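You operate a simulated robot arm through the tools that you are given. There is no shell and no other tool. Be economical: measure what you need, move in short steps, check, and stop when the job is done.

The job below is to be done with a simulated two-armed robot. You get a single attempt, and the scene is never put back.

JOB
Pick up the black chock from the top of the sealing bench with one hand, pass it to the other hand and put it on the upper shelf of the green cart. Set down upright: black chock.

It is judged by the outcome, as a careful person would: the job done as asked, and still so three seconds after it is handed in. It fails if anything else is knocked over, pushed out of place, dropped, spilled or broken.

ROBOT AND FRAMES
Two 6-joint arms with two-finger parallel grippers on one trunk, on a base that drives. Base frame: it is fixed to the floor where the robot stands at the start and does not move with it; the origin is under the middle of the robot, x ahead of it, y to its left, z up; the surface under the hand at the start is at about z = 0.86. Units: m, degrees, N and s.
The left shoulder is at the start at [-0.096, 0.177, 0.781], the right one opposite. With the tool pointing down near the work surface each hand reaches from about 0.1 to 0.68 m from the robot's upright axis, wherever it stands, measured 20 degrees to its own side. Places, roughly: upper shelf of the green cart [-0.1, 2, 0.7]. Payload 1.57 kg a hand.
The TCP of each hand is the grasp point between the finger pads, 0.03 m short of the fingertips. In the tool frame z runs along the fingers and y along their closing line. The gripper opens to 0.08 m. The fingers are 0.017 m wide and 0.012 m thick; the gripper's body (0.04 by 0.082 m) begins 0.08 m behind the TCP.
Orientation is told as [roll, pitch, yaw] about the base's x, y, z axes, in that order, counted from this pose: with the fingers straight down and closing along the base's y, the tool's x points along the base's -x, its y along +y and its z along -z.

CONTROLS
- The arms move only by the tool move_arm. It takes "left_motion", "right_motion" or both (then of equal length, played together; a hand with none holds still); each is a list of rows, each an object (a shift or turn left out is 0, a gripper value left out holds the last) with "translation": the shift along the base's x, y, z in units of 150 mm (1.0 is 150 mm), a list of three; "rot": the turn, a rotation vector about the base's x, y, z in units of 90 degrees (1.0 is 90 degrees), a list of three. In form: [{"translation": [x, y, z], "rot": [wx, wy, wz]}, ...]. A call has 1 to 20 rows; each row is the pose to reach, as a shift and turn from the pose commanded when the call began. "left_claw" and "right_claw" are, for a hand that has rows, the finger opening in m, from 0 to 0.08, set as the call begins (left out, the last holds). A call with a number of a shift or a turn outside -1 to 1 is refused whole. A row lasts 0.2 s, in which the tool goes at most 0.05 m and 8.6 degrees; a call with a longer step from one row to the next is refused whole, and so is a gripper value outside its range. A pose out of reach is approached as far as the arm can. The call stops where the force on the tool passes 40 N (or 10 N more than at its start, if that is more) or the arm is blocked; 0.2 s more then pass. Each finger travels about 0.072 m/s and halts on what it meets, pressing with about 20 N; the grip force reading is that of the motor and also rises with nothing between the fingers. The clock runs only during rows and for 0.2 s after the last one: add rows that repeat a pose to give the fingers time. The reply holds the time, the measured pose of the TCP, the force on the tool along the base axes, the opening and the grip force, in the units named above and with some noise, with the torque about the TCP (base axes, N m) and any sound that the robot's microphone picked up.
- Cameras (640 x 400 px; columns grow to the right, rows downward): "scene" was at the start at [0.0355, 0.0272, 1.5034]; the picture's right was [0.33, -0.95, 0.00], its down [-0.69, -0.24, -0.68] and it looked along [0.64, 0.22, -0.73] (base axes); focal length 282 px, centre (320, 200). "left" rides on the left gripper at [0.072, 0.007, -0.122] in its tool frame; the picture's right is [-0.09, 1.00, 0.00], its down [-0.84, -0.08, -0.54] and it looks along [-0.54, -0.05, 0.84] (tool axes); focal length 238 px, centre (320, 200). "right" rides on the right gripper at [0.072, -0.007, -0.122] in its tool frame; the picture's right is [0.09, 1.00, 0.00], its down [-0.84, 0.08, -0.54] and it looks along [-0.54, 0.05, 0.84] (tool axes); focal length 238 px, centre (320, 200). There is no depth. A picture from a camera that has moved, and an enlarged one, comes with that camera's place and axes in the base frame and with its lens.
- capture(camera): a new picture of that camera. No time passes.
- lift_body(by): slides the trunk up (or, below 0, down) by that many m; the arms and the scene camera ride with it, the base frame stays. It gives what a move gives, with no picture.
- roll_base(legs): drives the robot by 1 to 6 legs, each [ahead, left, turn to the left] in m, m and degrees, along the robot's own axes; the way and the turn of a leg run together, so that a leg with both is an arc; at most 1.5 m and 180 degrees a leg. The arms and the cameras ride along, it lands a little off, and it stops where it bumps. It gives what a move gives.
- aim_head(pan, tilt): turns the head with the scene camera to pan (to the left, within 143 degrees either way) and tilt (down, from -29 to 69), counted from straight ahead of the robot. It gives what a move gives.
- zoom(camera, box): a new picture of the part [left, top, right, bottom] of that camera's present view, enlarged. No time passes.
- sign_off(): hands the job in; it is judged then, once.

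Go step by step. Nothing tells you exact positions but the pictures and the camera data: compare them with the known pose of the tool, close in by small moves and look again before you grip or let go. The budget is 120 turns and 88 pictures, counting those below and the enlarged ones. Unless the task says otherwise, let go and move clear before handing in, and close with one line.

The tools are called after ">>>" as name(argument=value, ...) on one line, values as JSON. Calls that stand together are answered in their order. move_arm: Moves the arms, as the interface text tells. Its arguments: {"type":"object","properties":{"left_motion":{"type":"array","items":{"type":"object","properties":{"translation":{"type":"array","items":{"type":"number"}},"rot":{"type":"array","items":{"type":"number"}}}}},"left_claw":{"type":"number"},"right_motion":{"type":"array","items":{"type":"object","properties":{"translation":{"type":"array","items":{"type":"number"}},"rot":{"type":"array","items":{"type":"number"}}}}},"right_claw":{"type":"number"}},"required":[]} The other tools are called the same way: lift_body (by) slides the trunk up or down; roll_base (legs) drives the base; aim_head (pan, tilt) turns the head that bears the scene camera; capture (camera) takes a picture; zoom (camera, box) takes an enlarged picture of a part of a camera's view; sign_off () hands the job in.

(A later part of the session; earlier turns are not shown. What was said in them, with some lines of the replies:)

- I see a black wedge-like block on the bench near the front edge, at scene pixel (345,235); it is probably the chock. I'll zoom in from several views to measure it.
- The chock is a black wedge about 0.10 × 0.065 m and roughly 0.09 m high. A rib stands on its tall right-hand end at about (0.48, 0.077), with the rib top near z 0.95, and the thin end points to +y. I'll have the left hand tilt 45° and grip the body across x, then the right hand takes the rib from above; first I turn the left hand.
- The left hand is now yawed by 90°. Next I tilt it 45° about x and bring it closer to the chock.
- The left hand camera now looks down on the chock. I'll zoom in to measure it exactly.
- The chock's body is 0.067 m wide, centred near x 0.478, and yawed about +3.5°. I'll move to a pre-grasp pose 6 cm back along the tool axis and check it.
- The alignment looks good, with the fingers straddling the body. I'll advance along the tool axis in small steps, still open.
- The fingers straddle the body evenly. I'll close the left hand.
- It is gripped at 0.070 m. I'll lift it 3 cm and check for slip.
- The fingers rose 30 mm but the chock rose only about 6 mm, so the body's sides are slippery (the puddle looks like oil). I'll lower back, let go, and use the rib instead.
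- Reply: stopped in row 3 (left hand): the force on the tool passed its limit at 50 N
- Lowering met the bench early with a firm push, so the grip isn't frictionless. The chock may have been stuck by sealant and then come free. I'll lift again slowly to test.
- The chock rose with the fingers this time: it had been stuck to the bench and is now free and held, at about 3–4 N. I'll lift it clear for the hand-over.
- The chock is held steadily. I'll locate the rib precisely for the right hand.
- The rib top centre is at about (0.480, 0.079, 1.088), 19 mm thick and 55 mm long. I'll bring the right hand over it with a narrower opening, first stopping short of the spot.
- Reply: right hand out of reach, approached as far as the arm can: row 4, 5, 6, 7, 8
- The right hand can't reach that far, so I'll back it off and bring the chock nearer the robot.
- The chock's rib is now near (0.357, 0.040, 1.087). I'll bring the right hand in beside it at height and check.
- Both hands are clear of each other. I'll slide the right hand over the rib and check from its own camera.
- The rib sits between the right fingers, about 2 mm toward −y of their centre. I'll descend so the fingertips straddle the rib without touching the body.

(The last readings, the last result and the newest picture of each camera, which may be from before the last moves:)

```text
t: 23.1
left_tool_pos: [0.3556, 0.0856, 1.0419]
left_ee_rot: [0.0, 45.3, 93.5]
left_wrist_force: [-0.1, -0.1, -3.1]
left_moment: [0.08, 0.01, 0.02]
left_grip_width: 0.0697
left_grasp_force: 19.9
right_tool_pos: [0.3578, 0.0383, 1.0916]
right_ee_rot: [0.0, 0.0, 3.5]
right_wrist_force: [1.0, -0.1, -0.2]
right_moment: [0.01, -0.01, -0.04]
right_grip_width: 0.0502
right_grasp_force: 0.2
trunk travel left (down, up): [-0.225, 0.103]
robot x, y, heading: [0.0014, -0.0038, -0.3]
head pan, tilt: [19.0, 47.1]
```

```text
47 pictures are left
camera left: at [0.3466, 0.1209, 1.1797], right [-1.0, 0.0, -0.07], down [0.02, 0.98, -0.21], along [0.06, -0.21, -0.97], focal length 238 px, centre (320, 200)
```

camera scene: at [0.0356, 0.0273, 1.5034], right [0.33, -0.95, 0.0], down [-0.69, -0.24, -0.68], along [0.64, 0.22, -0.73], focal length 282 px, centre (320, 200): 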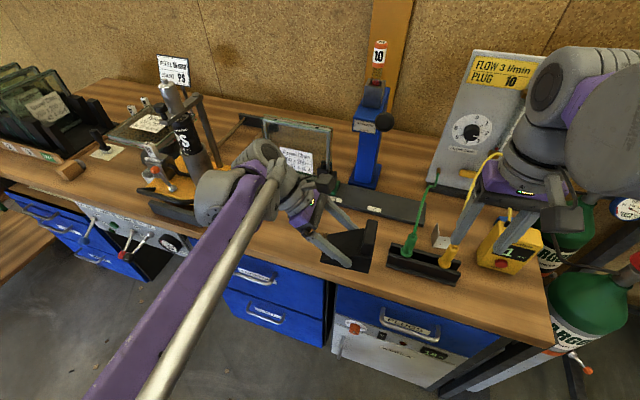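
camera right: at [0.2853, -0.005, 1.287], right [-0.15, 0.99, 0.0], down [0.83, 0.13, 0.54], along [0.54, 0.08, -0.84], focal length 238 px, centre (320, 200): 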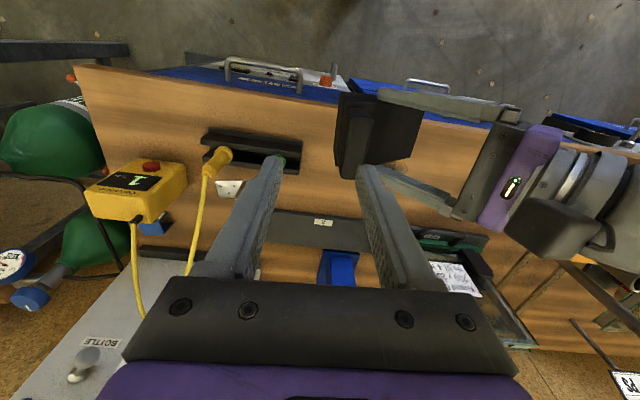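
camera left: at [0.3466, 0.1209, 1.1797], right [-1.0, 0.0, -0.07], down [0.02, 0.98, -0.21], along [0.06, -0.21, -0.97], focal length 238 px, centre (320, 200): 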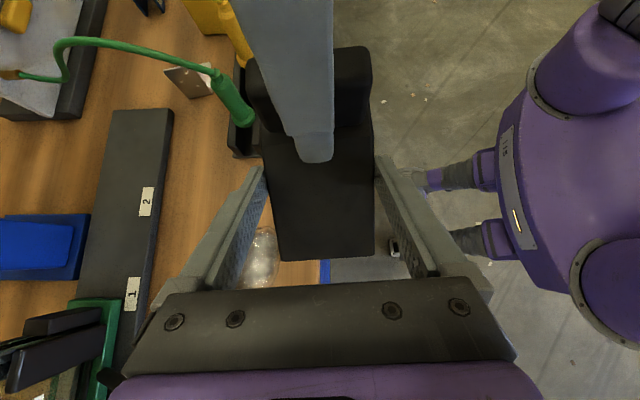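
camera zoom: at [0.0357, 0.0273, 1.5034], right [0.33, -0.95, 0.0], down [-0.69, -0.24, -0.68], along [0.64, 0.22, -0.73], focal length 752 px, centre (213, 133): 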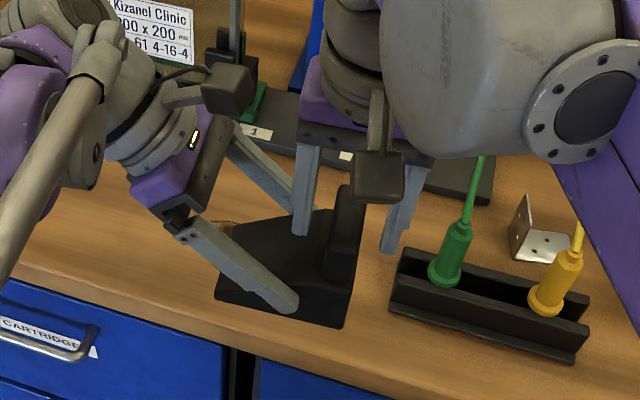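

The right fingers straddle the rib evenly and clear the body. I'll close the right hand.

>>> move_arm(right_motion=[{}, {}, {}, {}, {}], right_claw=0.0)

>>> capture(camera="right")

```text
t: 24.3
left_tool_pos: [0.3566, 0.0851, 1.0422]
left_ee_rot: [0.1, 45.3, 93.7]
left_wrist_force: [-0.6, 1.7, -2.7]
left_moment: [-0.06, 0.0, -0.03]
left_grip_width: 0.07
left_grasp_force: 20.1
right_tool_pos: [0.3577, 0.0394, 1.0908]
right_ee_rot: [0.0, 0.0, 3.5]
right_wrist_force: [-0.4, -1.4, 0.6]
right_moment: [0.11, 0.02, 0.05]
right_grip_width: 0.0216
right_grasp_force: 20.1
trunk travel left (down, up): [-0.225, 0.103]
robot x, y, heading: [-0.0016, 0.0004, 0.2]
head pan, tilt: [19.0, 47.1]
```

```text
46 pictures are left
camera right: at [0.2861, 0.028, 1.2123], right [-0.15, 0.99, 0.0], down [0.83, 0.13, 0.54], along [0.54, 0.08, -0.84], focal length 238 px, centre (320, 200)
```

right: 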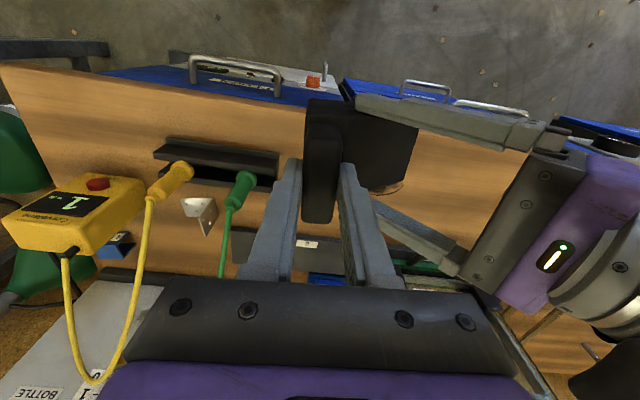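

The right hand grips the rib at 21.6 mm. Now I open the left hand while the right holds still.

>>> move_arm(left_motion=[{}, {}, {}], left_claw=0.08)

>>> capture(camera="left")

>>> capture(camera="right")

```text
t: 25.1
left_tool_pos: [0.3556, 0.0852, 1.0422]
left_ee_rot: [-0.1, 45.3, 93.6]
left_wrist_force: [0.0, 0.4, 0.0]
left_moment: [0.01, -0.01, -0.02]
left_grip_width: 0.0799
left_grasp_force: 0.2
right_tool_pos: [0.3581, 0.0386, 1.0921]
right_ee_rot: [0.1, 0.0, 3.6]
right_wrist_force: [-0.4, -1.2, 0.6]
right_moment: [-0.07, -0.01, 0.03]
right_grip_width: 0.0222
right_grasp_force: 19.5
trunk travel left (down, up): [-0.225, 0.103]
robot x, y, heading: [0.0021, 0.0012, 0.2]
head pan, tilt: [19.0, 47.1]
```

```text
45 pictures are left
camera left: at [0.3466, 0.1209, 1.1797], right [-1.0, 0.0, -0.07], down [0.02, 0.98, -0.21], along [0.06, -0.21, -0.97], focal length 238 px, centre (320, 200)
```

left: 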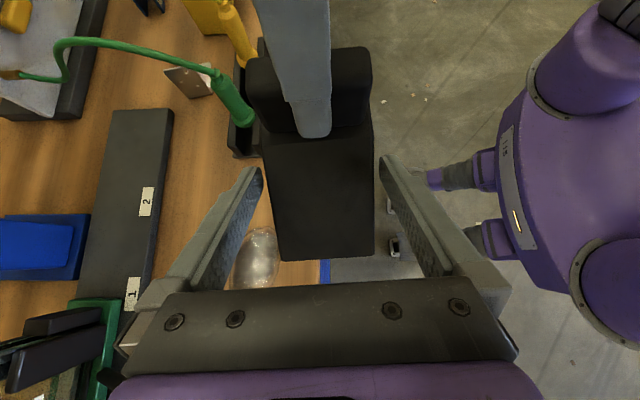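

```text
44 pictures are left
camera right: at [0.2861, 0.0281, 1.2123], right [-0.15, 0.99, 0.0], down [0.83, 0.13, 0.54], along [0.54, 0.08, -0.84], focal length 238 px, centre (320, 200)
```

right: 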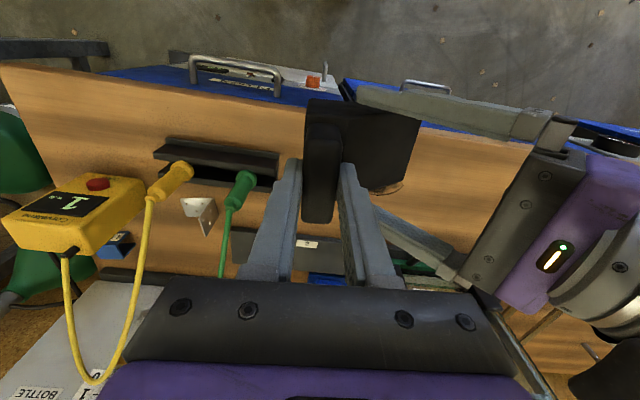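

The chock stays put in the right hand. I'll withdraw the left hand along its tool axis.

>>> move_arm(left_motion=[{"translation": [0, 0.05, 0.05]}, {"translation": [0.0, 0.12, 0.12]}, {"translation": [0.0, 0.22, 0.22]}, {"translation": [0.0, 0.35, 0.35]}, {"translation": [0, 0.5, 0.45]}, {"translation": [0, 0.7, 0.5]}, {"translation": [0, 0.9, 0.5]}, {"translation": [0, 1.0, 0.5]}])

>>> capture(camera="right")

>>> capture(camera="scene")

```text
t: 26.9
left_tool_pos: [0.3575, 0.2369, 1.1183]
left_ee_rot: [0.1, 45.3, 93.6]
left_wrist_force: [-0.5, -0.1, -0.5]
left_moment: [-0.05, -0.01, -0.01]
left_grip_width: 0.0798
left_grasp_force: 0.1
right_tool_pos: [0.358, 0.0387, 1.0908]
right_ee_rot: [-0.1, 0.0, 3.4]
right_wrist_force: [-1.3, -0.8, 0.1]
right_moment: [-0.1, 0.01, 0.0]
right_grip_width: 0.0216
right_grasp_force: 19.9
trunk travel left (down, up): [-0.225, 0.103]
robot x, y, heading: [-0.0011, -0.0027, -0.0]
head pan, tilt: [19.0, 47.1]
```

```text
43 pictures are left
camera right: at [0.2862, 0.0282, 1.2123], right [-0.15, 0.99, 0.0], down [0.83, 0.13, 0.54], along [0.54, 0.08, -0.84], focal length 238 px, centre (320, 200)
```

right: 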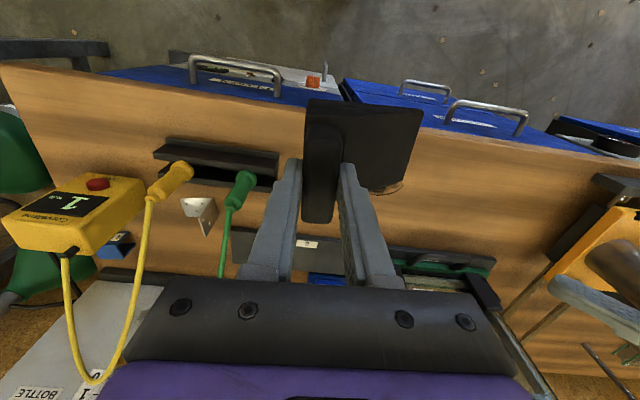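

```text
42 pictures are left
camera scene: at [0.0358, 0.0275, 1.5034], right [0.33, -0.95, 0.0], down [-0.69, -0.24, -0.68], along [0.64, 0.22, -0.73], focal length 282 px, centre (320, 200)
```

scene: 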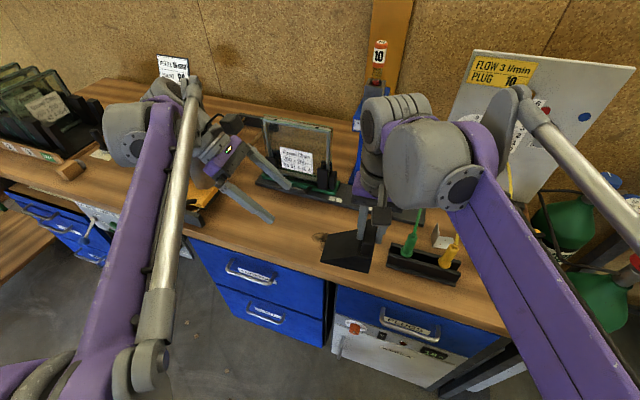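

The right hand now holds the chock alone. Next I look for the green cart on the left.

>>> aim_head(pan=90, tilt=25)

>>> capture(camera="scene")

```text
t: 28.3
left_tool_pos: [0.3578, 0.236, 1.1185]
left_ee_rot: [0.0, 45.3, 93.6]
left_wrist_force: [0.1, -0.2, 0.7]
left_moment: [0.02, 0.0, -0.01]
left_grip_width: 0.0799
left_grasp_force: 0.1
right_tool_pos: [0.3569, 0.0389, 1.0922]
right_ee_rot: [0.0, 0.0, 3.6]
right_wrist_force: [-0.7, 0.0, 0.7]
right_moment: [-0.09, -0.01, 0.05]
right_grip_width: 0.0217
right_grasp_force: 20.8
trunk travel left (down, up): [-0.225, 0.103]
robot x, y, heading: [0.0028, 0.0018, -0.0]
head pan, tilt: [90.0, 25.0]
```

```text
41 pictures are left
camera scene: at [-0.0395, 0.0936, 1.537], right [1.0, 0.0, 0.0], down [0.0, -0.42, -0.91], along [0.0, 0.91, -0.42], focal length 282 px, centre (320, 200)
```

scene: 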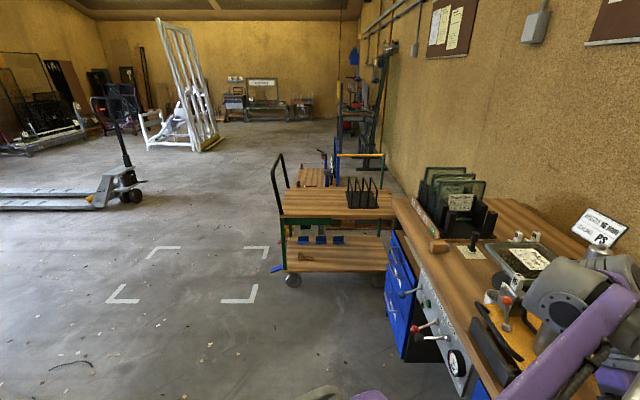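

The green cart stands beyond the end of the bench, with a black rack on the right part of its upper shelf. I'll zoom in to measure it.

>>> zoom(camera="scene", box=[250, 140, 430, 300])

```text
2.50 times, centred on (340, 220) of scene
camera zoom: at [-0.0395, 0.0936, 1.537], right [1.0, 0.0, 0.0], down [0.0, -0.42, -0.91], along [0.0, 0.91, -0.42], focal length 705 px, centre (270, 150)
```

zoom: 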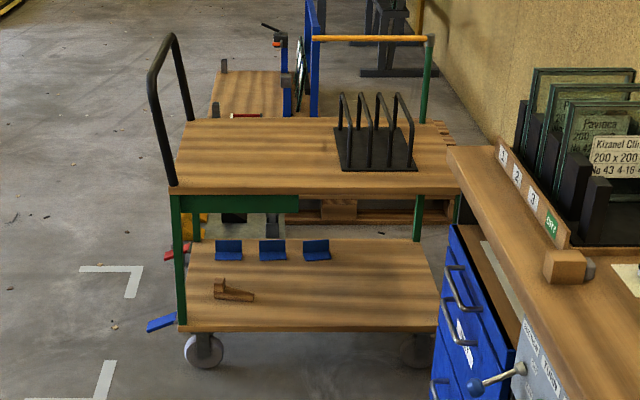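

The upper shelf spans roughly x −0.28 to 0.45, y 1.68 to 2.13 at z 0.70, with the handle on its left end and the rack from x 0.15. I'll aim for about (−0.08, 1.84): tuck the left hand, back off, turn left and drive up to it.

>>> move_arm(left_motion=[{"translation": [-0.2, 0.1, 0.1]}, {"translation": [-0.4, 0.2, 0.2]}, {"translation": [-0.6, 0.3, 0.2]}, {"translation": [-0.8, 0.4, 0.2]}, {"translation": [-0.8, 0.4, 0.2]}])

>>> roll_base(legs=[[-0.35, 0, 0]])

>>> capture(camera="right")

```text
t: 29.5
left_tool_pos: [0.2404, 0.2941, 1.1483]
left_ee_rot: [-0.2, 44.9, 93.6]
left_wrist_force: [1.1, -0.3, -1.1]
left_moment: [0.02, -0.01, -0.02]
left_grip_width: 0.0797
left_grasp_force: 0.0
left hand out of reach, approached as far as the arm can: row 4, 5
right_tool_pos: [0.3583, 0.0399, 1.091]
right_ee_rot: [0.0, -0.1, 3.5]
right_wrist_force: [0.6, -0.1, 0.3]
right_moment: [-0.09, 0.01, 0.0]
right_grip_width: 0.0217
right_grasp_force: 19.9
trunk travel left (down, up): [-0.225, 0.103]
robot x, y, heading: [0.0011, 0.0003, 0.2]
head pan, tilt: [90.0, 25.0]
```

```text
t: 31.8
left_tool_pos: [-0.1117, 0.2933, 1.1476]
left_ee_rot: [-0.2, 44.9, 93.7]
left_wrist_force: [-0.2, 1.0, 0.4]
left_moment: [-0.02, 0.02, -0.02]
left_grip_width: 0.0799
left_grasp_force: 0.0
right_tool_pos: [0.0078, 0.0403, 1.0904]
right_ee_rot: [0.0, 0.1, 3.7]
right_wrist_force: [0.2, 0.1, 0.1]
right_moment: [-0.06, 0.01, -0.01]
right_grip_width: 0.0218
right_grasp_force: 20.0
trunk travel left (down, up): [-0.225, 0.103]
robot x, y, heading: [-0.3494, 0.0013, 0.1]
head pan, tilt: [90.0, 25.0]
```

```text
39 pictures are left
camera right: at [-0.0649, 0.0285, 1.2124], right [-0.16, 0.99, 0.0], down [0.83, 0.13, 0.54], along [0.54, 0.09, -0.84], focal length 238 px, centre (320, 200)
```

right: 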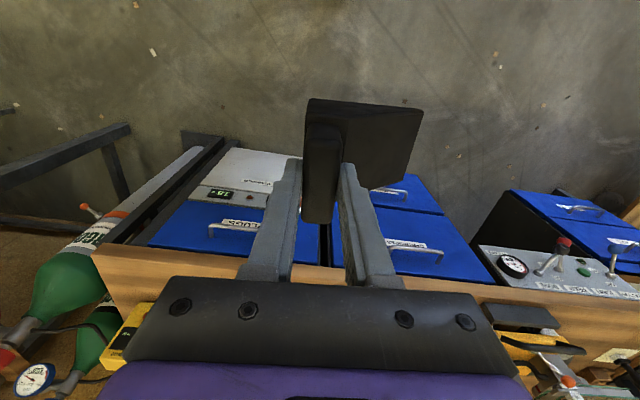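

I'm backed off and the chock is steady. Next I turn left and drive partway toward the cart.

>>> roll_base(legs=[[0, 0, 90], [0.95, -0.14, 0]])

>>> aim_head(pan=-8, tilt=38)

>>> capture(camera="scene")

```text
t: 40.7
left_tool_pos: [-0.5326, 1.1868, 1.1471]
left_ee_rot: [-0.2, 44.9, -174.5]
left_wrist_force: [0.3, -0.3, 0.3]
left_moment: [0.0, -0.01, 0.04]
left_grip_width: 0.0797
left_grasp_force: 0.1
right_tool_pos: [-0.284, 1.3134, 1.0914]
right_ee_rot: [0.0, 0.0, 95.3]
right_wrist_force: [0.7, -0.1, 0.2]
right_moment: [-0.01, -0.1, -0.01]
right_grip_width: 0.0218
right_grasp_force: 19.7
trunk travel left (down, up): [-0.225, 0.103]
robot x, y, heading: [-0.2292, 0.9551, 91.7]
head pan, tilt: [90.0, 25.0]
```

```text
t: 42.4
left_tool_pos: [-0.5339, 1.1873, 1.1475]
left_ee_rot: [-0.2, 44.8, -174.6]
left_wrist_force: [0.1, 0.2, -0.1]
left_moment: [0.01, -0.01, 0.0]
left_grip_width: 0.0803
left_grasp_force: 0.0
right_tool_pos: [-0.2837, 1.313, 1.0918]
right_ee_rot: [0.0, 0.1, 95.3]
right_wrist_force: [-0.5, -0.5, 0.2]
right_moment: [0.0, -0.05, 0.01]
right_grip_width: 0.0219
right_grasp_force: 19.8
trunk travel left (down, up): [-0.225, 0.103]
robot x, y, heading: [-0.2299, 0.956, 91.7]
head pan, tilt: [-8.0, 38.0]
```

```text
38 pictures are left
camera scene: at [-0.2229, 1.0035, 1.5167], right [0.99, -0.11, 0.0], down [-0.07, -0.61, -0.79], along [0.08, 0.78, -0.62], focal length 282 px, centre (320, 200)
```

scene: 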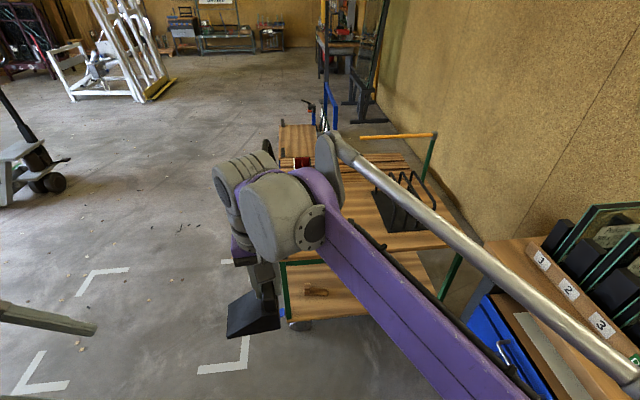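

The cart handle is straight ahead of the hand, so I shift the right hand to the right before driving in.

>>> move_arm(right_motion=[{"translation": [0.08, 0, 0]}, {"translation": [0.25, 0, 0], "rot": [0, 0, -0.02]}, {"translation": [0.45, 0, 0], "rot": [0, 0, -0.04]}, {"translation": [0.65, 0, 0], "rot": [0, 0, -0.058]}, {"translation": [0.82, 0, 0], "rot": [0, 0, -0.058]}, {"translation": [0.95, 0, 0], "rot": [0, 0, -0.058]}, {"translation": [1.0, 0, 0], "rot": [0, 0, -0.058]}, {"translation": [1.0, 0, 0], "rot": [0, 0, -0.058]}])

>>> move_arm(right_motion=[{"translation": [0.1, 0, 0]}, {"translation": [0.3, 0, 0]}, {"translation": [0.45, 0, 0]}, {"translation": [0.5, 0, 0]}, {"translation": [0.5, 0, 0]}])

>>> aim_head(pan=0, tilt=40)

>>> capture(camera="scene")

>>> capture(camera="right")

```text
t: 44.2
left_tool_pos: [-0.5332, 1.1864, 1.146]
left_ee_rot: [-0.3, 44.9, -174.6]
left_wrist_force: [0.8, 0.6, 0.0]
left_moment: [-0.01, 0.03, -0.03]
left_grip_width: 0.0795
left_grasp_force: 0.0
right_tool_pos: [-0.1341, 1.3128, 1.093]
right_ee_rot: [0.1, 0.1, 90.0]
right_wrist_force: [-0.6, 0.3, -0.3]
right_moment: [-0.02, -0.05, -0.02]
right_grip_width: 0.0216
right_grasp_force: 20.1
trunk travel left (down, up): [-0.225, 0.103]
robot x, y, heading: [-0.2336, 0.9532, 91.8]
head pan, tilt: [-8.0, 38.0]
```

```text
t: 45.4
left_tool_pos: [-0.5342, 1.186, 1.1466]
left_ee_rot: [-0.1, 44.8, -174.6]
left_wrist_force: [0.9, -0.1, 0.3]
left_moment: [0.0, -0.03, -0.03]
left_grip_width: 0.0802
left_grasp_force: 0.1
right_tool_pos: [-0.0586, 1.3124, 1.0914]
right_ee_rot: [0.0, 0.0, 90.1]
right_wrist_force: [-0.6, 0.5, 0.0]
right_moment: [0.0, -0.07, -0.03]
right_grip_width: 0.0217
right_grasp_force: 19.6
trunk travel left (down, up): [-0.225, 0.103]
robot x, y, heading: [-0.2337, 0.9593, 91.7]
head pan, tilt: [-8.0, 38.0]
```

```text
t: 46.1
left_tool_pos: [-0.5332, 1.1877, 1.1479]
left_ee_rot: [-0.2, 44.9, -174.6]
left_wrist_force: [-0.3, 0.1, -0.3]
left_moment: [0.03, 0.01, 0.02]
left_grip_width: 0.0799
left_grasp_force: 0.0
right_tool_pos: [-0.0583, 1.3116, 1.0922]
right_ee_rot: [0.1, 0.1, 90.2]
right_wrist_force: [-0.8, -0.5, -0.2]
right_moment: [-0.02, -0.08, 0.03]
right_grip_width: 0.022
right_grasp_force: 20.8
trunk travel left (down, up): [-0.225, 0.103]
robot x, y, heading: [-0.2329, 0.9526, 91.7]
head pan, tilt: [0.0, 40.0]
```

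```text
37 pictures are left
camera scene: at [-0.2347, 1.0027, 1.5137], right [1.0, 0.03, 0.0], down [0.02, -0.64, -0.77], along [-0.02, 0.77, -0.64], focal length 282 px, centre (320, 200)
```

scene: 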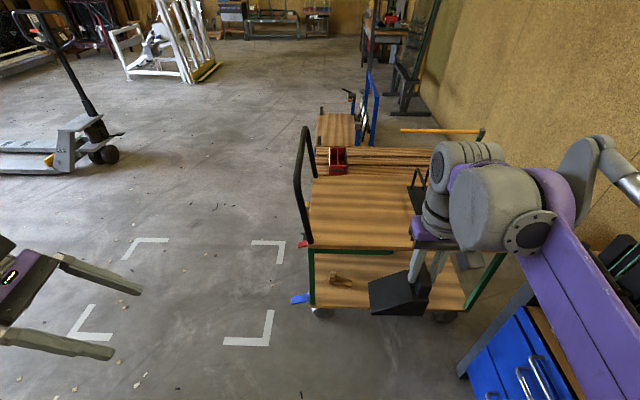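

```text
36 pictures are left
camera right: at [-0.052, 1.2407, 1.2134], right [-1.0, -0.09, 0.0], down [-0.08, 0.84, 0.54], along [-0.05, 0.54, -0.84], focal length 238 px, centre (320, 200)
```

right: 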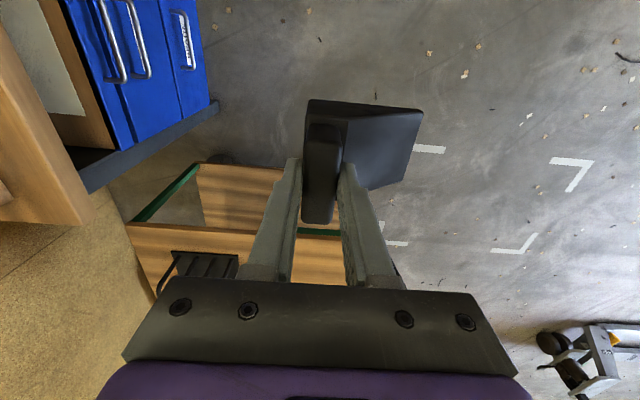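

The hand is now lined up over the free left part of the shelf, left of the rack. I'll drive forward 0.37 m.

>>> roll_base(legs=[[0.37, 0, 0]])

>>> aim_head(pan=-5, tilt=55)

>>> capture(camera="scene")

>>> capture(camera="right")

```text
t: 48.5
left_tool_pos: [-0.5479, 1.557, 1.1478]
left_ee_rot: [-0.2, 44.9, -174.4]
left_wrist_force: [-0.3, -0.3, -0.5]
left_moment: [0.01, 0.03, 0.01]
left_grip_width: 0.08
left_grasp_force: 0.2
right_tool_pos: [-0.0718, 1.685, 1.0928]
right_ee_rot: [0.0, 0.0, 90.4]
right_wrist_force: [-0.5, -0.2, -3.7]
right_moment: [-0.03, -0.11, 0.01]
right_grip_width: 0.0219
right_grasp_force: 20.5
trunk travel left (down, up): [-0.225, 0.103]
robot x, y, heading: [-0.2472, 1.3236, 91.7]
head pan, tilt: [0.0, 40.0]
```

```text
t: 49.2
left_tool_pos: [-0.5483, 1.5565, 1.1472]
left_ee_rot: [-0.2, 44.8, -174.3]
left_wrist_force: [0.5, 0.3, -1.1]
left_moment: [0.04, 0.0, -0.02]
left_grip_width: 0.08
left_grasp_force: 0.1
right_tool_pos: [-0.0739, 1.6838, 1.0918]
right_ee_rot: [0.1, 0.0, 90.4]
right_wrist_force: [0.6, 0.1, -3.7]
right_moment: [-0.05, -0.08, -0.01]
right_grip_width: 0.0217
right_grasp_force: 20.4
trunk travel left (down, up): [-0.225, 0.103]
robot x, y, heading: [-0.2462, 1.3283, 92.0]
head pan, tilt: [-5.0, 55.0]
```

```text
35 pictures are left
camera scene: at [-0.241, 1.3602, 1.4931], right [1.0, -0.05, 0.0], down [-0.04, -0.82, -0.57], along [0.03, 0.57, -0.82], focal length 282 px, centre (320, 200)
```

scene: 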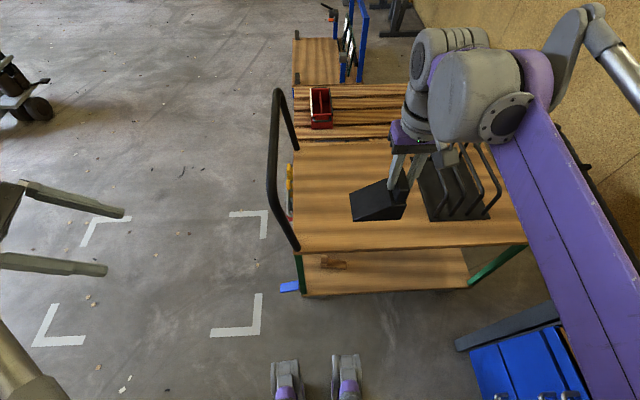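

```text
34 pictures are left
camera right: at [-0.0663, 1.6121, 1.2134], right [-0.99, -0.1, 0.0], down [-0.08, 0.84, 0.54], along [-0.05, 0.54, -0.84], focal length 238 px, centre (320, 200)
```

right: 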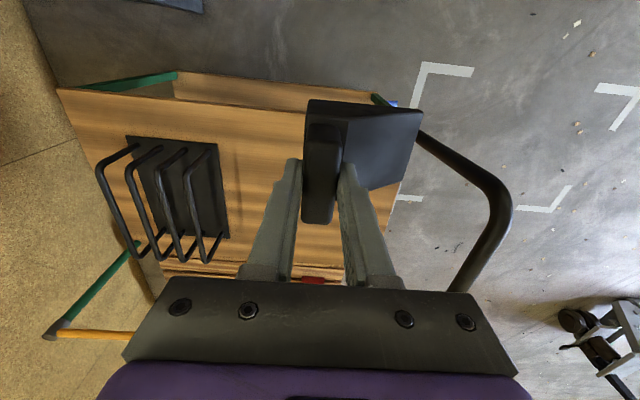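

The shelf's near edge is at y≈1.72 and the rack begins at x≈0.14. I'll extend the hand forward over the free area to about (−0.10, 1.87).

>>> move_arm(right_motion=[{"translation": [-0.02, 0.08, 0]}, {"translation": [-0.05, 0.22, 0]}, {"translation": [-0.08, 0.4, 0]}, {"translation": [-0.12, 0.58, 0]}, {"translation": [-0.15, 0.75, 0]}, {"translation": [-0.17, 0.9, 0]}, {"translation": [-0.17, 0.99, 0]}, {"translation": [-0.17, 0.99, 0]}])

>>> lift_body(by=-0.18)

>>> capture(camera="scene")

>>> capture(camera="right")

```text
t: 51.0
left_tool_pos: [-0.5478, 1.5549, 1.147]
left_ee_rot: [-0.2, 44.9, -174.3]
left_wrist_force: [0.7, -0.6, 0.0]
left_moment: [-0.01, -0.01, 0.02]
left_grip_width: 0.0799
left_grasp_force: 0.1
right_tool_pos: [-0.0983, 1.8334, 1.0911]
right_ee_rot: [0.0, -0.1, 90.4]
right_wrist_force: [0.1, -0.4, -4.5]
right_moment: [0.01, -0.1, 0.01]
right_grip_width: 0.0218
right_grasp_force: 20.1
trunk travel left (down, up): [-0.225, 0.103]
robot x, y, heading: [-0.2451, 1.3227, 92.2]
head pan, tilt: [-5.0, 55.0]
```

```text
t: 53.0
left_tool_pos: [-0.5468, 1.564, 0.9621]
left_ee_rot: [0.3, 44.5, -173.8]
left_wrist_force: [-0.8, -0.2, 0.9]
left_moment: [-0.01, 0.0, -0.03]
left_grip_width: 0.08
left_grasp_force: 0.0
right_tool_pos: [-0.0985, 1.8315, 0.9125]
right_ee_rot: [0.0, 0.0, 90.4]
right_wrist_force: [0.0, -0.1, -4.1]
right_moment: [-0.02, -0.08, 0.0]
right_grip_width: 0.0217
right_grasp_force: 20.4
trunk travel left (down, up): [-0.045, 0.283]
robot x, y, heading: [-0.2471, 1.3228, 91.9]
head pan, tilt: [-5.0, 55.0]
```

```text
33 pictures are left
camera scene: at [-0.2425, 1.4, 1.3061], right [1.0, -0.05, 0.0], down [-0.04, -0.82, -0.57], along [0.03, 0.57, -0.82], focal length 282 px, centre (320, 200)
```

scene: 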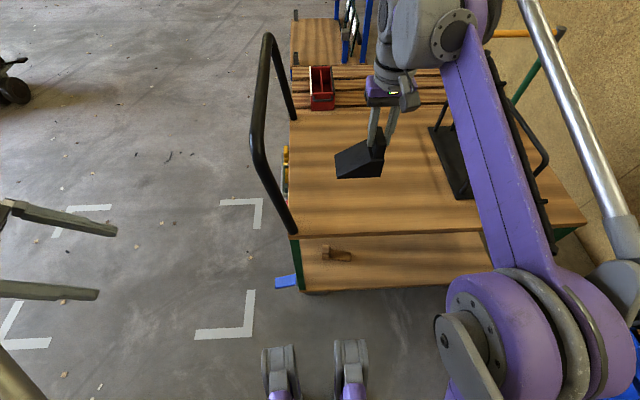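

```text
32 pictures are left
camera right: at [-0.0918, 1.7605, 1.0337], right [-0.99, -0.1, 0.0], down [-0.08, 0.84, 0.54], along [-0.05, 0.54, -0.84], focal length 238 px, centre (320, 200)
```

right: 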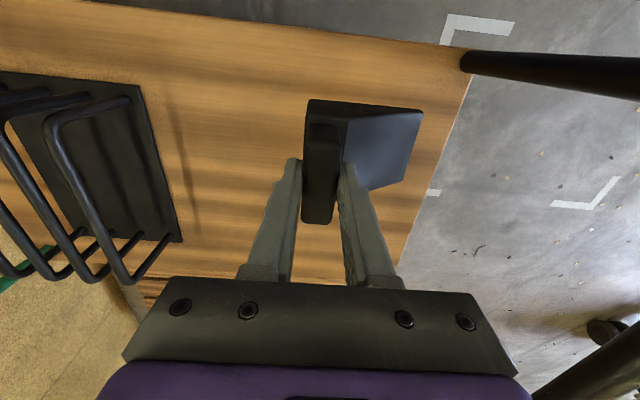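

The hand is over the free shelf area, about 0.11 m above it. I'll lower most of the way and look.

>>> move_arm(right_motion=[{"translation": [0, 0.05, -0.05]}, {"translation": [0, 0.1, -0.15]}, {"translation": [0, 0.13, -0.28]}, {"translation": [0, 0.13, -0.4]}, {"translation": [0, 0.13, -0.48]}, {"translation": [0, 0.13, -0.53]}, {"translation": [0, 0.13, -0.53]}])

>>> zoom(camera="scene", box=[270, 80, 470, 240])

>>> capture(camera="right")

```text
t: 54.6
left_tool_pos: [-0.5464, 1.5634, 0.9621]
left_ee_rot: [0.4, 44.5, -173.8]
left_wrist_force: [-0.1, -0.1, 0.0]
left_moment: [0.01, -0.01, -0.02]
left_grip_width: 0.0801
left_grasp_force: 0.1
right_tool_pos: [-0.0986, 1.8514, 0.8319]
right_ee_rot: [0.0, -0.1, 90.5]
right_wrist_force: [0.0, -0.1, -3.5]
right_moment: [0.0, -0.09, 0.0]
right_grip_width: 0.0219
right_grasp_force: 20.0
trunk travel left (down, up): [-0.045, 0.283]
robot x, y, heading: [-0.2456, 1.3274, 92.2]
head pan, tilt: [-5.0, 55.0]
```

```text
2.50 times, centred on (370, 160) of scene
camera zoom: at [-0.2425, 1.4002, 1.306], right [1.0, -0.05, 0.0], down [-0.04, -0.82, -0.57], along [0.03, 0.57, -0.82], focal length 705 px, centre (195, 300)
```

zoom: 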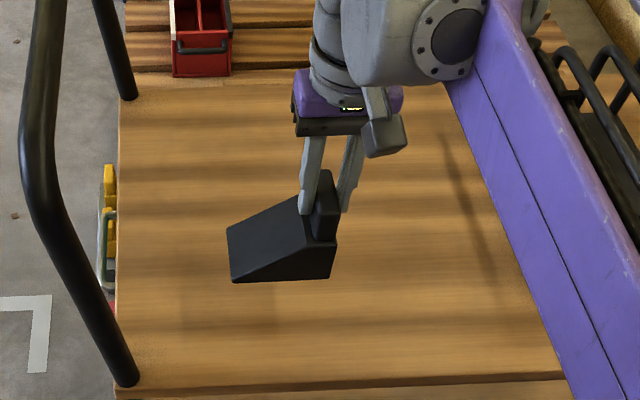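

```text
30 pictures are left
camera right: at [-0.0916, 1.7793, 0.9534], right [-0.99, -0.1, 0.0], down [-0.08, 0.84, 0.54], along [-0.05, 0.54, -0.84], focal length 238 px, centre (320, 200)
```

right: 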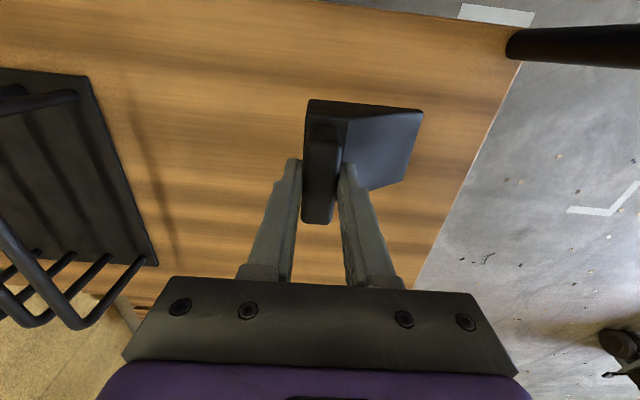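

The chock is level and about 3 cm above the shelf. I'll lower slowly, watching the force.

>>> move_arm(right_motion=[{"translation": [0, 0, -0.02]}, {"translation": [0, 0, -0.04]}, {"translation": [0, 0, -0.06]}, {"translation": [0, 0, -0.08]}, {"translation": [0, 0, -0.1]}, {"translation": [0, 0, -0.12]}, {"translation": [0, 0, -0.14]}, {"translation": [0, 0, -0.16]}, {"translation": [0, 0, -0.17]}])

>>> zoom(camera="scene", box=[270, 80, 470, 240])

```text
t: 56.6
left_tool_pos: [-0.5469, 1.5633, 0.962]
left_ee_rot: [0.5, 44.5, -173.8]
left_wrist_force: [0.4, 0.5, -0.2]
left_moment: [0.02, -0.03, 0.0]
left_grip_width: 0.0798
left_grasp_force: 0.2
right_tool_pos: [-0.0999, 1.8532, 0.8068]
right_ee_rot: [0.1, 0.0, 90.4]
right_wrist_force: [0.0, 0.3, -4.0]
right_moment: [-0.02, -0.1, -0.01]
right_grip_width: 0.0218
right_grasp_force: 19.8
trunk travel left (down, up): [-0.045, 0.283]
robot x, y, heading: [-0.2499, 1.3272, 92.1]
head pan, tilt: [-5.0, 55.0]
```

```text
2.50 times, centred on (370, 160) of scene
camera zoom: at [-0.2425, 1.4002, 1.306], right [1.0, -0.05, 0.0], down [-0.04, -0.82, -0.57], along [0.03, 0.57, -0.82], focal length 705 px, centre (195, 300)
```

zoom: 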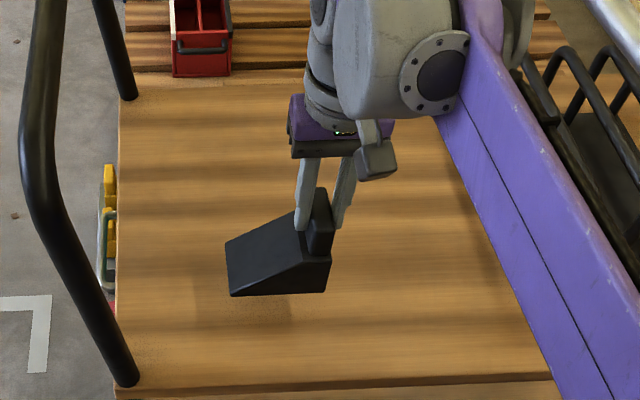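

It is still above the shelf with no contact. I'll continue down in 2 mm steps.

>>> move_arm(right_motion=[{"translation": [0, 0, -0.013]}, {"translation": [0, 0, -0.026]}, {"translation": [0, 0, -0.04]}, {"translation": [0, 0, -0.053]}, {"translation": [0, 0, -0.066]}, {"translation": [0, 0, -0.066]}])

>>> zoom(camera="scene", box=[320, 130, 420, 210])

```text
t: 58.0
left_tool_pos: [-0.5466, 1.5637, 0.9624]
left_ee_rot: [0.4, 44.5, -173.7]
left_wrist_force: [0.1, 0.8, -0.2]
left_moment: [-0.01, 0.01, -0.02]
left_grip_width: 0.0801
left_grasp_force: 0.0
right_tool_pos: [-0.0982, 1.8514, 0.7978]
right_ee_rot: [0.0, 0.0, 90.4]
right_wrist_force: [-0.5, -0.7, -4.6]
right_moment: [0.03, -0.09, 0.03]
right_grip_width: 0.0219
right_grasp_force: 20.3
trunk travel left (down, up): [-0.045, 0.283]
robot x, y, heading: [-0.2467, 1.3263, 92.3]
head pan, tilt: [-5.0, 55.0]
```

```text
5.00 times, centred on (370, 170) of scene
camera zoom: at [-0.2425, 1.4002, 1.306], right [1.0, -0.05, 0.0], down [-0.04, -0.82, -0.57], along [0.03, 0.57, -0.82], focal length 1410 px, centre (70, 350)
```

zoom: 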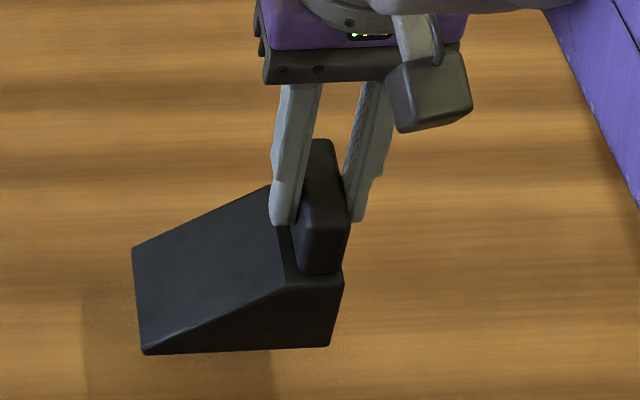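

There's still a small gap according to the shadow. I continue the slow descent.

>>> move_arm(right_motion=[{"translation": [0, 0, -0.012]}, {"translation": [0, 0, -0.024]}, {"translation": [0, 0, -0.036]}, {"translation": [0, 0, -0.048]}, {"translation": [0, 0, -0.06]}, {"translation": [0, 0, -0.06]}])

>>> zoom(camera="scene", box=[320, 130, 420, 210])

```text
t: 59.4
left_tool_pos: [-0.5457, 1.5638, 0.9619]
left_ee_rot: [0.4, 44.5, -173.9]
left_wrist_force: [-1.0, 0.3, -0.2]
left_moment: [0.0, -0.03, 0.03]
left_grip_width: 0.08
left_grasp_force: 0.0
right_tool_pos: [-0.0976, 1.8519, 0.789]
right_ee_rot: [0.0, 0.0, 90.4]
right_wrist_force: [0.0, -0.1, -3.8]
right_moment: [0.0, -0.09, 0.06]
right_grip_width: 0.0217
right_grasp_force: 20.1
trunk travel left (down, up): [-0.045, 0.283]
robot x, y, heading: [-0.2432, 1.3277, 92.2]
head pan, tilt: [-5.0, 55.0]
```

```text
5.00 times, centred on (370, 170) of scene
camera zoom: at [-0.2425, 1.4002, 1.306], right [1.0, -0.05, 0.0], down [-0.04, -0.82, -0.57], along [0.03, 0.57, -0.82], focal length 1410 px, centre (70, 350)
```

zoom: 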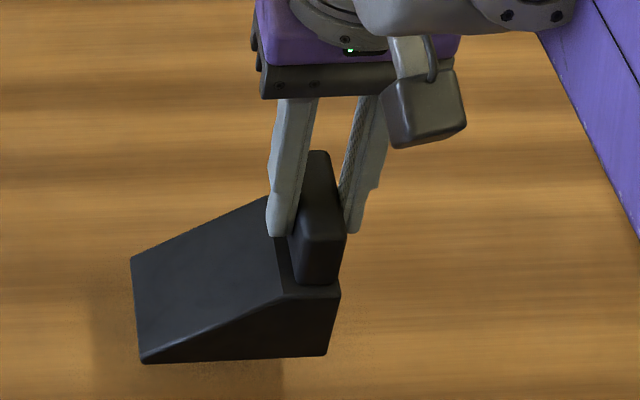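

From how the shadow converges, about 25 mm seems to remain. I'll lower another 15 mm and check again.

>>> move_arm(right_motion=[{"translation": [0, 0, -0.015]}, {"translation": [0, 0, -0.03]}, {"translation": [0, 0, -0.045]}, {"translation": [0, 0, -0.06]}, {"translation": [0, 0, -0.075]}, {"translation": [0, 0, -0.09]}, {"translation": [0, 0, -0.1]}, {"translation": [0, 0, -0.1]}])

>>> zoom(camera="scene", box=[320, 130, 420, 210])

```text
t: 61.2
left_tool_pos: [-0.5469, 1.5629, 0.9614]
left_ee_rot: [0.4, 44.5, -173.8]
left_wrist_force: [0.1, 0.5, 0.3]
left_moment: [0.01, -0.01, 0.02]
left_grip_width: 0.0799
left_grasp_force: 0.1
right_tool_pos: [-0.0994, 1.8532, 0.7729]
right_ee_rot: [0.1, -0.1, 90.3]
right_wrist_force: [-0.3, -0.1, -3.5]
right_moment: [0.0, -0.1, -0.01]
right_grip_width: 0.0216
right_grasp_force: 19.8
trunk travel left (down, up): [-0.045, 0.283]
robot x, y, heading: [-0.2469, 1.328, 92.4]
head pan, tilt: [-5.0, 55.0]
```

```text
5.00 times, centred on (370, 170) of scene
camera zoom: at [-0.2425, 1.4002, 1.306], right [1.0, -0.05, 0.0], down [-0.04, -0.82, -0.57], along [0.03, 0.57, -0.82], focal length 1410 px, centre (70, 350)
```

zoom: 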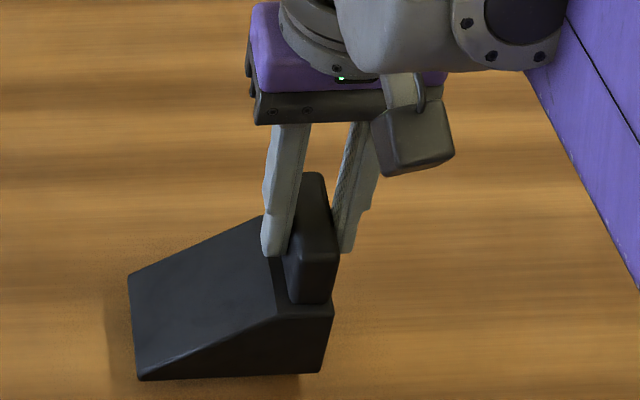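

About 12 mm remains. I'll continue in 1.5 mm steps.

>>> move_arm(right_motion=[{"translation": [0, 0, -0.01]}, {"translation": [0, 0, -0.02]}, {"translation": [0, 0, -0.03]}, {"translation": [0, 0, -0.04]}, {"translation": [0, 0, -0.05]}, {"translation": [0, 0, -0.06]}, {"translation": [0, 0, -0.06]}])

>>> zoom(camera="scene", box=[320, 130, 420, 210])

```text
t: 62.8
left_tool_pos: [-0.5472, 1.5636, 0.9626]
left_ee_rot: [0.4, 44.4, -173.8]
left_wrist_force: [-0.5, 0.3, 0.8]
left_moment: [0.0, -0.02, 0.0]
left_grip_width: 0.0803
left_grasp_force: 0.1
right_tool_pos: [-0.0982, 1.8522, 0.7637]
right_ee_rot: [-0.1, 0.0, 90.4]
right_wrist_force: [0.5, -1.0, -4.0]
right_moment: [-0.01, -0.08, -0.03]
right_grip_width: 0.0219
right_grasp_force: 20.2
trunk travel left (down, up): [-0.045, 0.283]
robot x, y, heading: [-0.2432, 1.3238, 92.1]
head pan, tilt: [-5.0, 55.0]
```

```text
5.00 times, centred on (370, 170) of scene
camera zoom: at [-0.2425, 1.4002, 1.306], right [1.0, -0.05, 0.0], down [-0.04, -0.82, -0.57], along [0.03, 0.57, -0.82], focal length 1410 px, centre (70, 350)
```

zoom: 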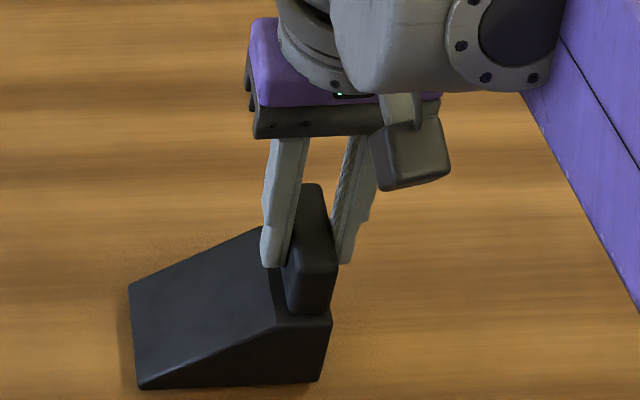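

Only a few millimetres remain. I'll go on in 1 mm steps.

>>> move_arm(right_motion=[{"translation": [0, 0, -0.007]}, {"translation": [0, 0, -0.014]}, {"translation": [0, 0, -0.021]}, {"translation": [0, 0, -0.028]}, {"translation": [0, 0, -0.034]}, {"translation": [0, 0, -0.034]}])

>>> zoom(camera="scene", box=[320, 130, 420, 210])

```text
t: 64.2
left_tool_pos: [-0.5465, 1.5642, 0.9635]
left_ee_rot: [0.4, 44.5, -173.8]
left_wrist_force: [1.1, 0.2, 0.5]
left_moment: [-0.01, -0.03, 0.0]
left_grip_width: 0.0799
left_grasp_force: 0.1
right_tool_pos: [-0.0978, 1.8533, 0.7592]
right_ee_rot: [0.0, -0.1, 90.4]
right_wrist_force: [0.4, -0.5, -0.3]
right_moment: [0.15, 0.13, -0.06]
right_grip_width: 0.0217
right_grasp_force: 20.1
trunk travel left (down, up): [-0.045, 0.283]
robot x, y, heading: [-0.2471, 1.3266, 92.0]
head pan, tilt: [-5.0, 55.0]
```

```text
5.00 times, centred on (370, 170) of scene
camera zoom: at [-0.2425, 1.4001, 1.306], right [1.0, -0.05, 0.0], down [-0.04, -0.82, -0.57], along [0.03, 0.57, -0.82], focal length 1410 px, centre (70, 350)
```

zoom: 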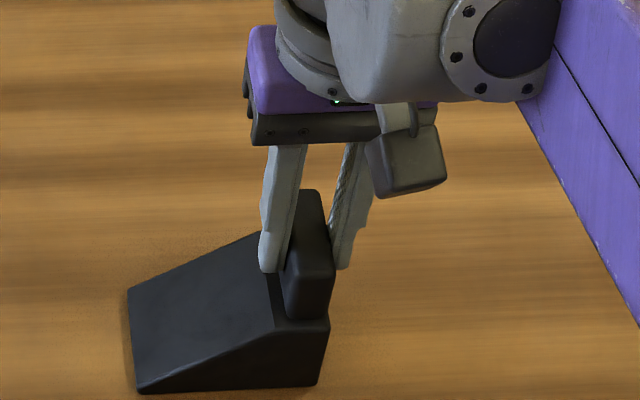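

The weight has come off the hand (−4 N to about 0), so the chock is in contact. I'll press 1.5 mm more to seat it.

>>> move_arm(right_motion=[{"translation": [0, 0, -0.005]}, {"translation": [0, 0, -0.01]}, {"translation": [0, 0, -0.01]}])

```text
t: 65.0
left_tool_pos: [-0.5466, 1.5632, 0.9624]
left_ee_rot: [0.3, 44.5, -173.8]
left_wrist_force: [0.9, 0.2, 0.3]
left_moment: [0.02, -0.03, 0.03]
left_grip_width: 0.0798
left_grasp_force: 0.0
right_tool_pos: [-0.0981, 1.8529, 0.7587]
right_ee_rot: [0.1, 0.0, 90.4]
right_wrist_force: [1.2, 4.3, 8.3]
right_moment: [0.08, 0.05, -0.01]
right_grip_width: 0.0215
right_grasp_force: 20.0
trunk travel left (down, up): [-0.045, 0.283]
robot x, y, heading: [-0.2444, 1.3243, 92.3]
head pan, tilt: [-5.0, 55.0]
```

The chock is firmly on the shelf (+8 N). I'll open the right hand to 0.06 m and look.

>>> move_arm(right_motion=[{}, {}, {}, {}], right_claw=0.06)

>>> zoom(camera="scene", box=[320, 130, 420, 210])

>>> capture(camera="right")

```text
t: 66.0
left_tool_pos: [-0.5479, 1.563, 0.9611]
left_ee_rot: [0.3, 44.5, -173.8]
left_wrist_force: [-0.5, 0.6, -0.1]
left_moment: [0.02, 0.01, 0.02]
left_grip_width: 0.0802
left_grasp_force: 0.0
right_tool_pos: [-0.0989, 1.8524, 0.758]
right_ee_rot: [0.0, 0.1, 90.4]
right_wrist_force: [0.5, -0.2, -0.1]
right_moment: [-0.03, 0.01, 0.0]
right_grip_width: 0.0599
right_grasp_force: 0.0
trunk travel left (down, up): [-0.045, 0.283]
robot x, y, heading: [-0.2451, 1.3266, 91.9]
head pan, tilt: [-5.0, 55.0]
```

```text
5.00 times, centred on (370, 170) of scene
camera zoom: at [-0.2426, 1.3999, 1.306], right [1.0, -0.05, 0.0], down [-0.04, -0.82, -0.57], along [0.03, 0.57, -0.82], focal length 1410 px, centre (70, 350)
```

zoom: 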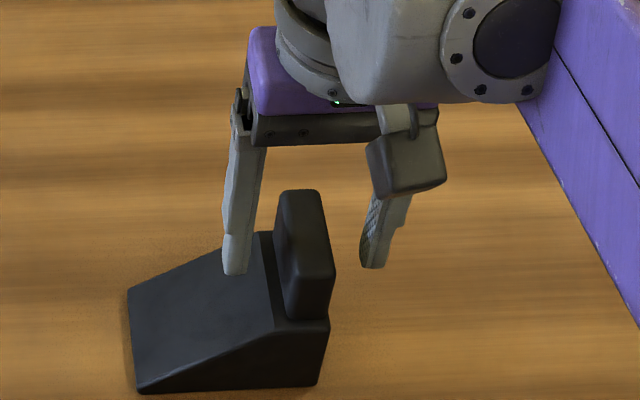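

```text
22 pictures are left
camera right: at [-0.0917, 1.7806, 0.8794], right [-0.99, -0.1, 0.0], down [-0.08, 0.84, 0.54], along [-0.05, 0.54, -0.84], focal length 238 px, centre (320, 200)
```

right: 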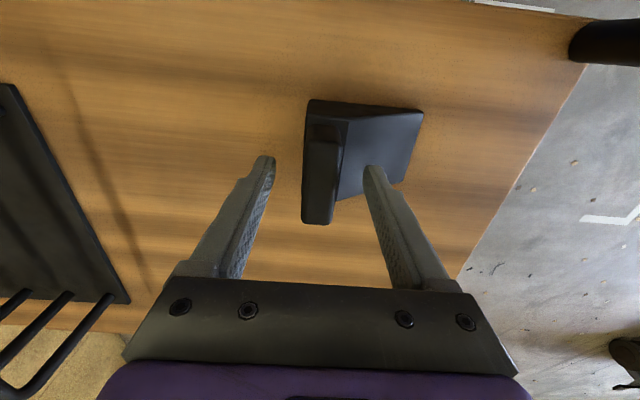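

The chock stands upright and free of both fingers. I'll raise the hand straight up and then check.

>>> move_arm(right_motion=[{"translation": [0, 0, 0.05]}, {"translation": [0, 0, 0.15]}, {"translation": [0, 0, 0.3]}, {"translation": [0, 0, 0.5]}, {"translation": [0, 0, 0.7]}, {"translation": [0, 0, 0.9]}, {"translation": [0, 0, 1.0]}, {"translation": [0, 0, 1.0]}])

>>> move_arm(right_motion=[{"translation": [0, -0.1, 0]}, {"translation": [0, -0.3, 0]}, {"translation": [0, -0.5, 0]}, {"translation": [0, -0.7, 0]}, {"translation": [0, -0.9, 0]}, {"translation": [0, -0.9, 0]}, {"translation": [0, -0.9, 0]}])

>>> capture(camera="scene")

```text
t: 67.8
left_tool_pos: [-0.5477, 1.5621, 0.962]
left_ee_rot: [0.4, 44.5, -173.8]
left_wrist_force: [-0.5, 0.9, -0.4]
left_moment: [-0.02, -0.04, -0.02]
left_grip_width: 0.0799
left_grasp_force: 0.1
right_tool_pos: [-0.0997, 1.8523, 0.9091]
right_ee_rot: [0.0, 0.0, 90.4]
right_wrist_force: [0.4, 0.5, -0.5]
right_moment: [-0.05, -0.01, 0.0]
right_grip_width: 0.0599
right_grasp_force: 0.1
trunk travel left (down, up): [-0.045, 0.283]
robot x, y, heading: [-0.2448, 1.3269, 92.0]
head pan, tilt: [-5.0, 55.0]
```

```text
t: 69.4
left_tool_pos: [-0.5465, 1.5639, 0.9628]
left_ee_rot: [0.5, 44.6, -173.8]
left_wrist_force: [0.9, 0.2, -0.2]
left_moment: [-0.01, 0.0, -0.03]
left_grip_width: 0.08
left_grasp_force: 0.0
right_tool_pos: [-0.0998, 1.7158, 0.9097]
right_ee_rot: [0.1, 0.0, 90.4]
right_wrist_force: [0.2, 0.3, -0.2]
right_moment: [0.0, 0.02, -0.01]
right_grip_width: 0.0603
right_grasp_force: 0.0
trunk travel left (down, up): [-0.045, 0.283]
robot x, y, heading: [-0.2446, 1.3246, 92.1]
head pan, tilt: [-5.0, 55.0]
```

```text
21 pictures are left
camera scene: at [-0.2426, 1.3998, 1.306], right [1.0, -0.05, 0.0], down [-0.04, -0.82, -0.57], along [0.03, 0.57, -0.82], focal length 282 px, centre (320, 200)
```

scene: 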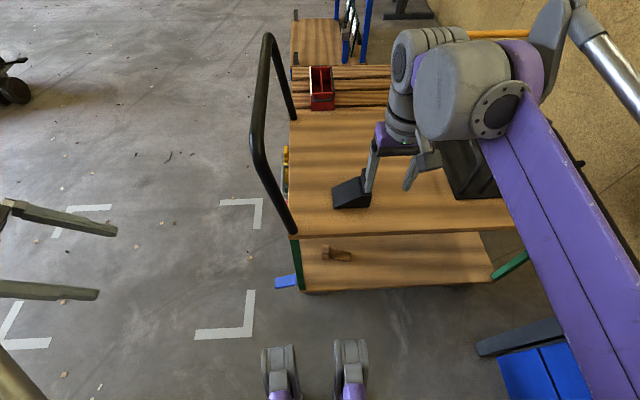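

The black chock stands upright on the upper shelf of the green cart. Both hands are clear of it and nothing else looks disturbed, so I hand in.

>>> sign_off()

```text
The job is handed in.
```

The black chock was picked up by the left hand, passed to the right hand and set upright on the upper shelf of the green cart, with both hands clear at hand-in; I saw nothing else disturbed.
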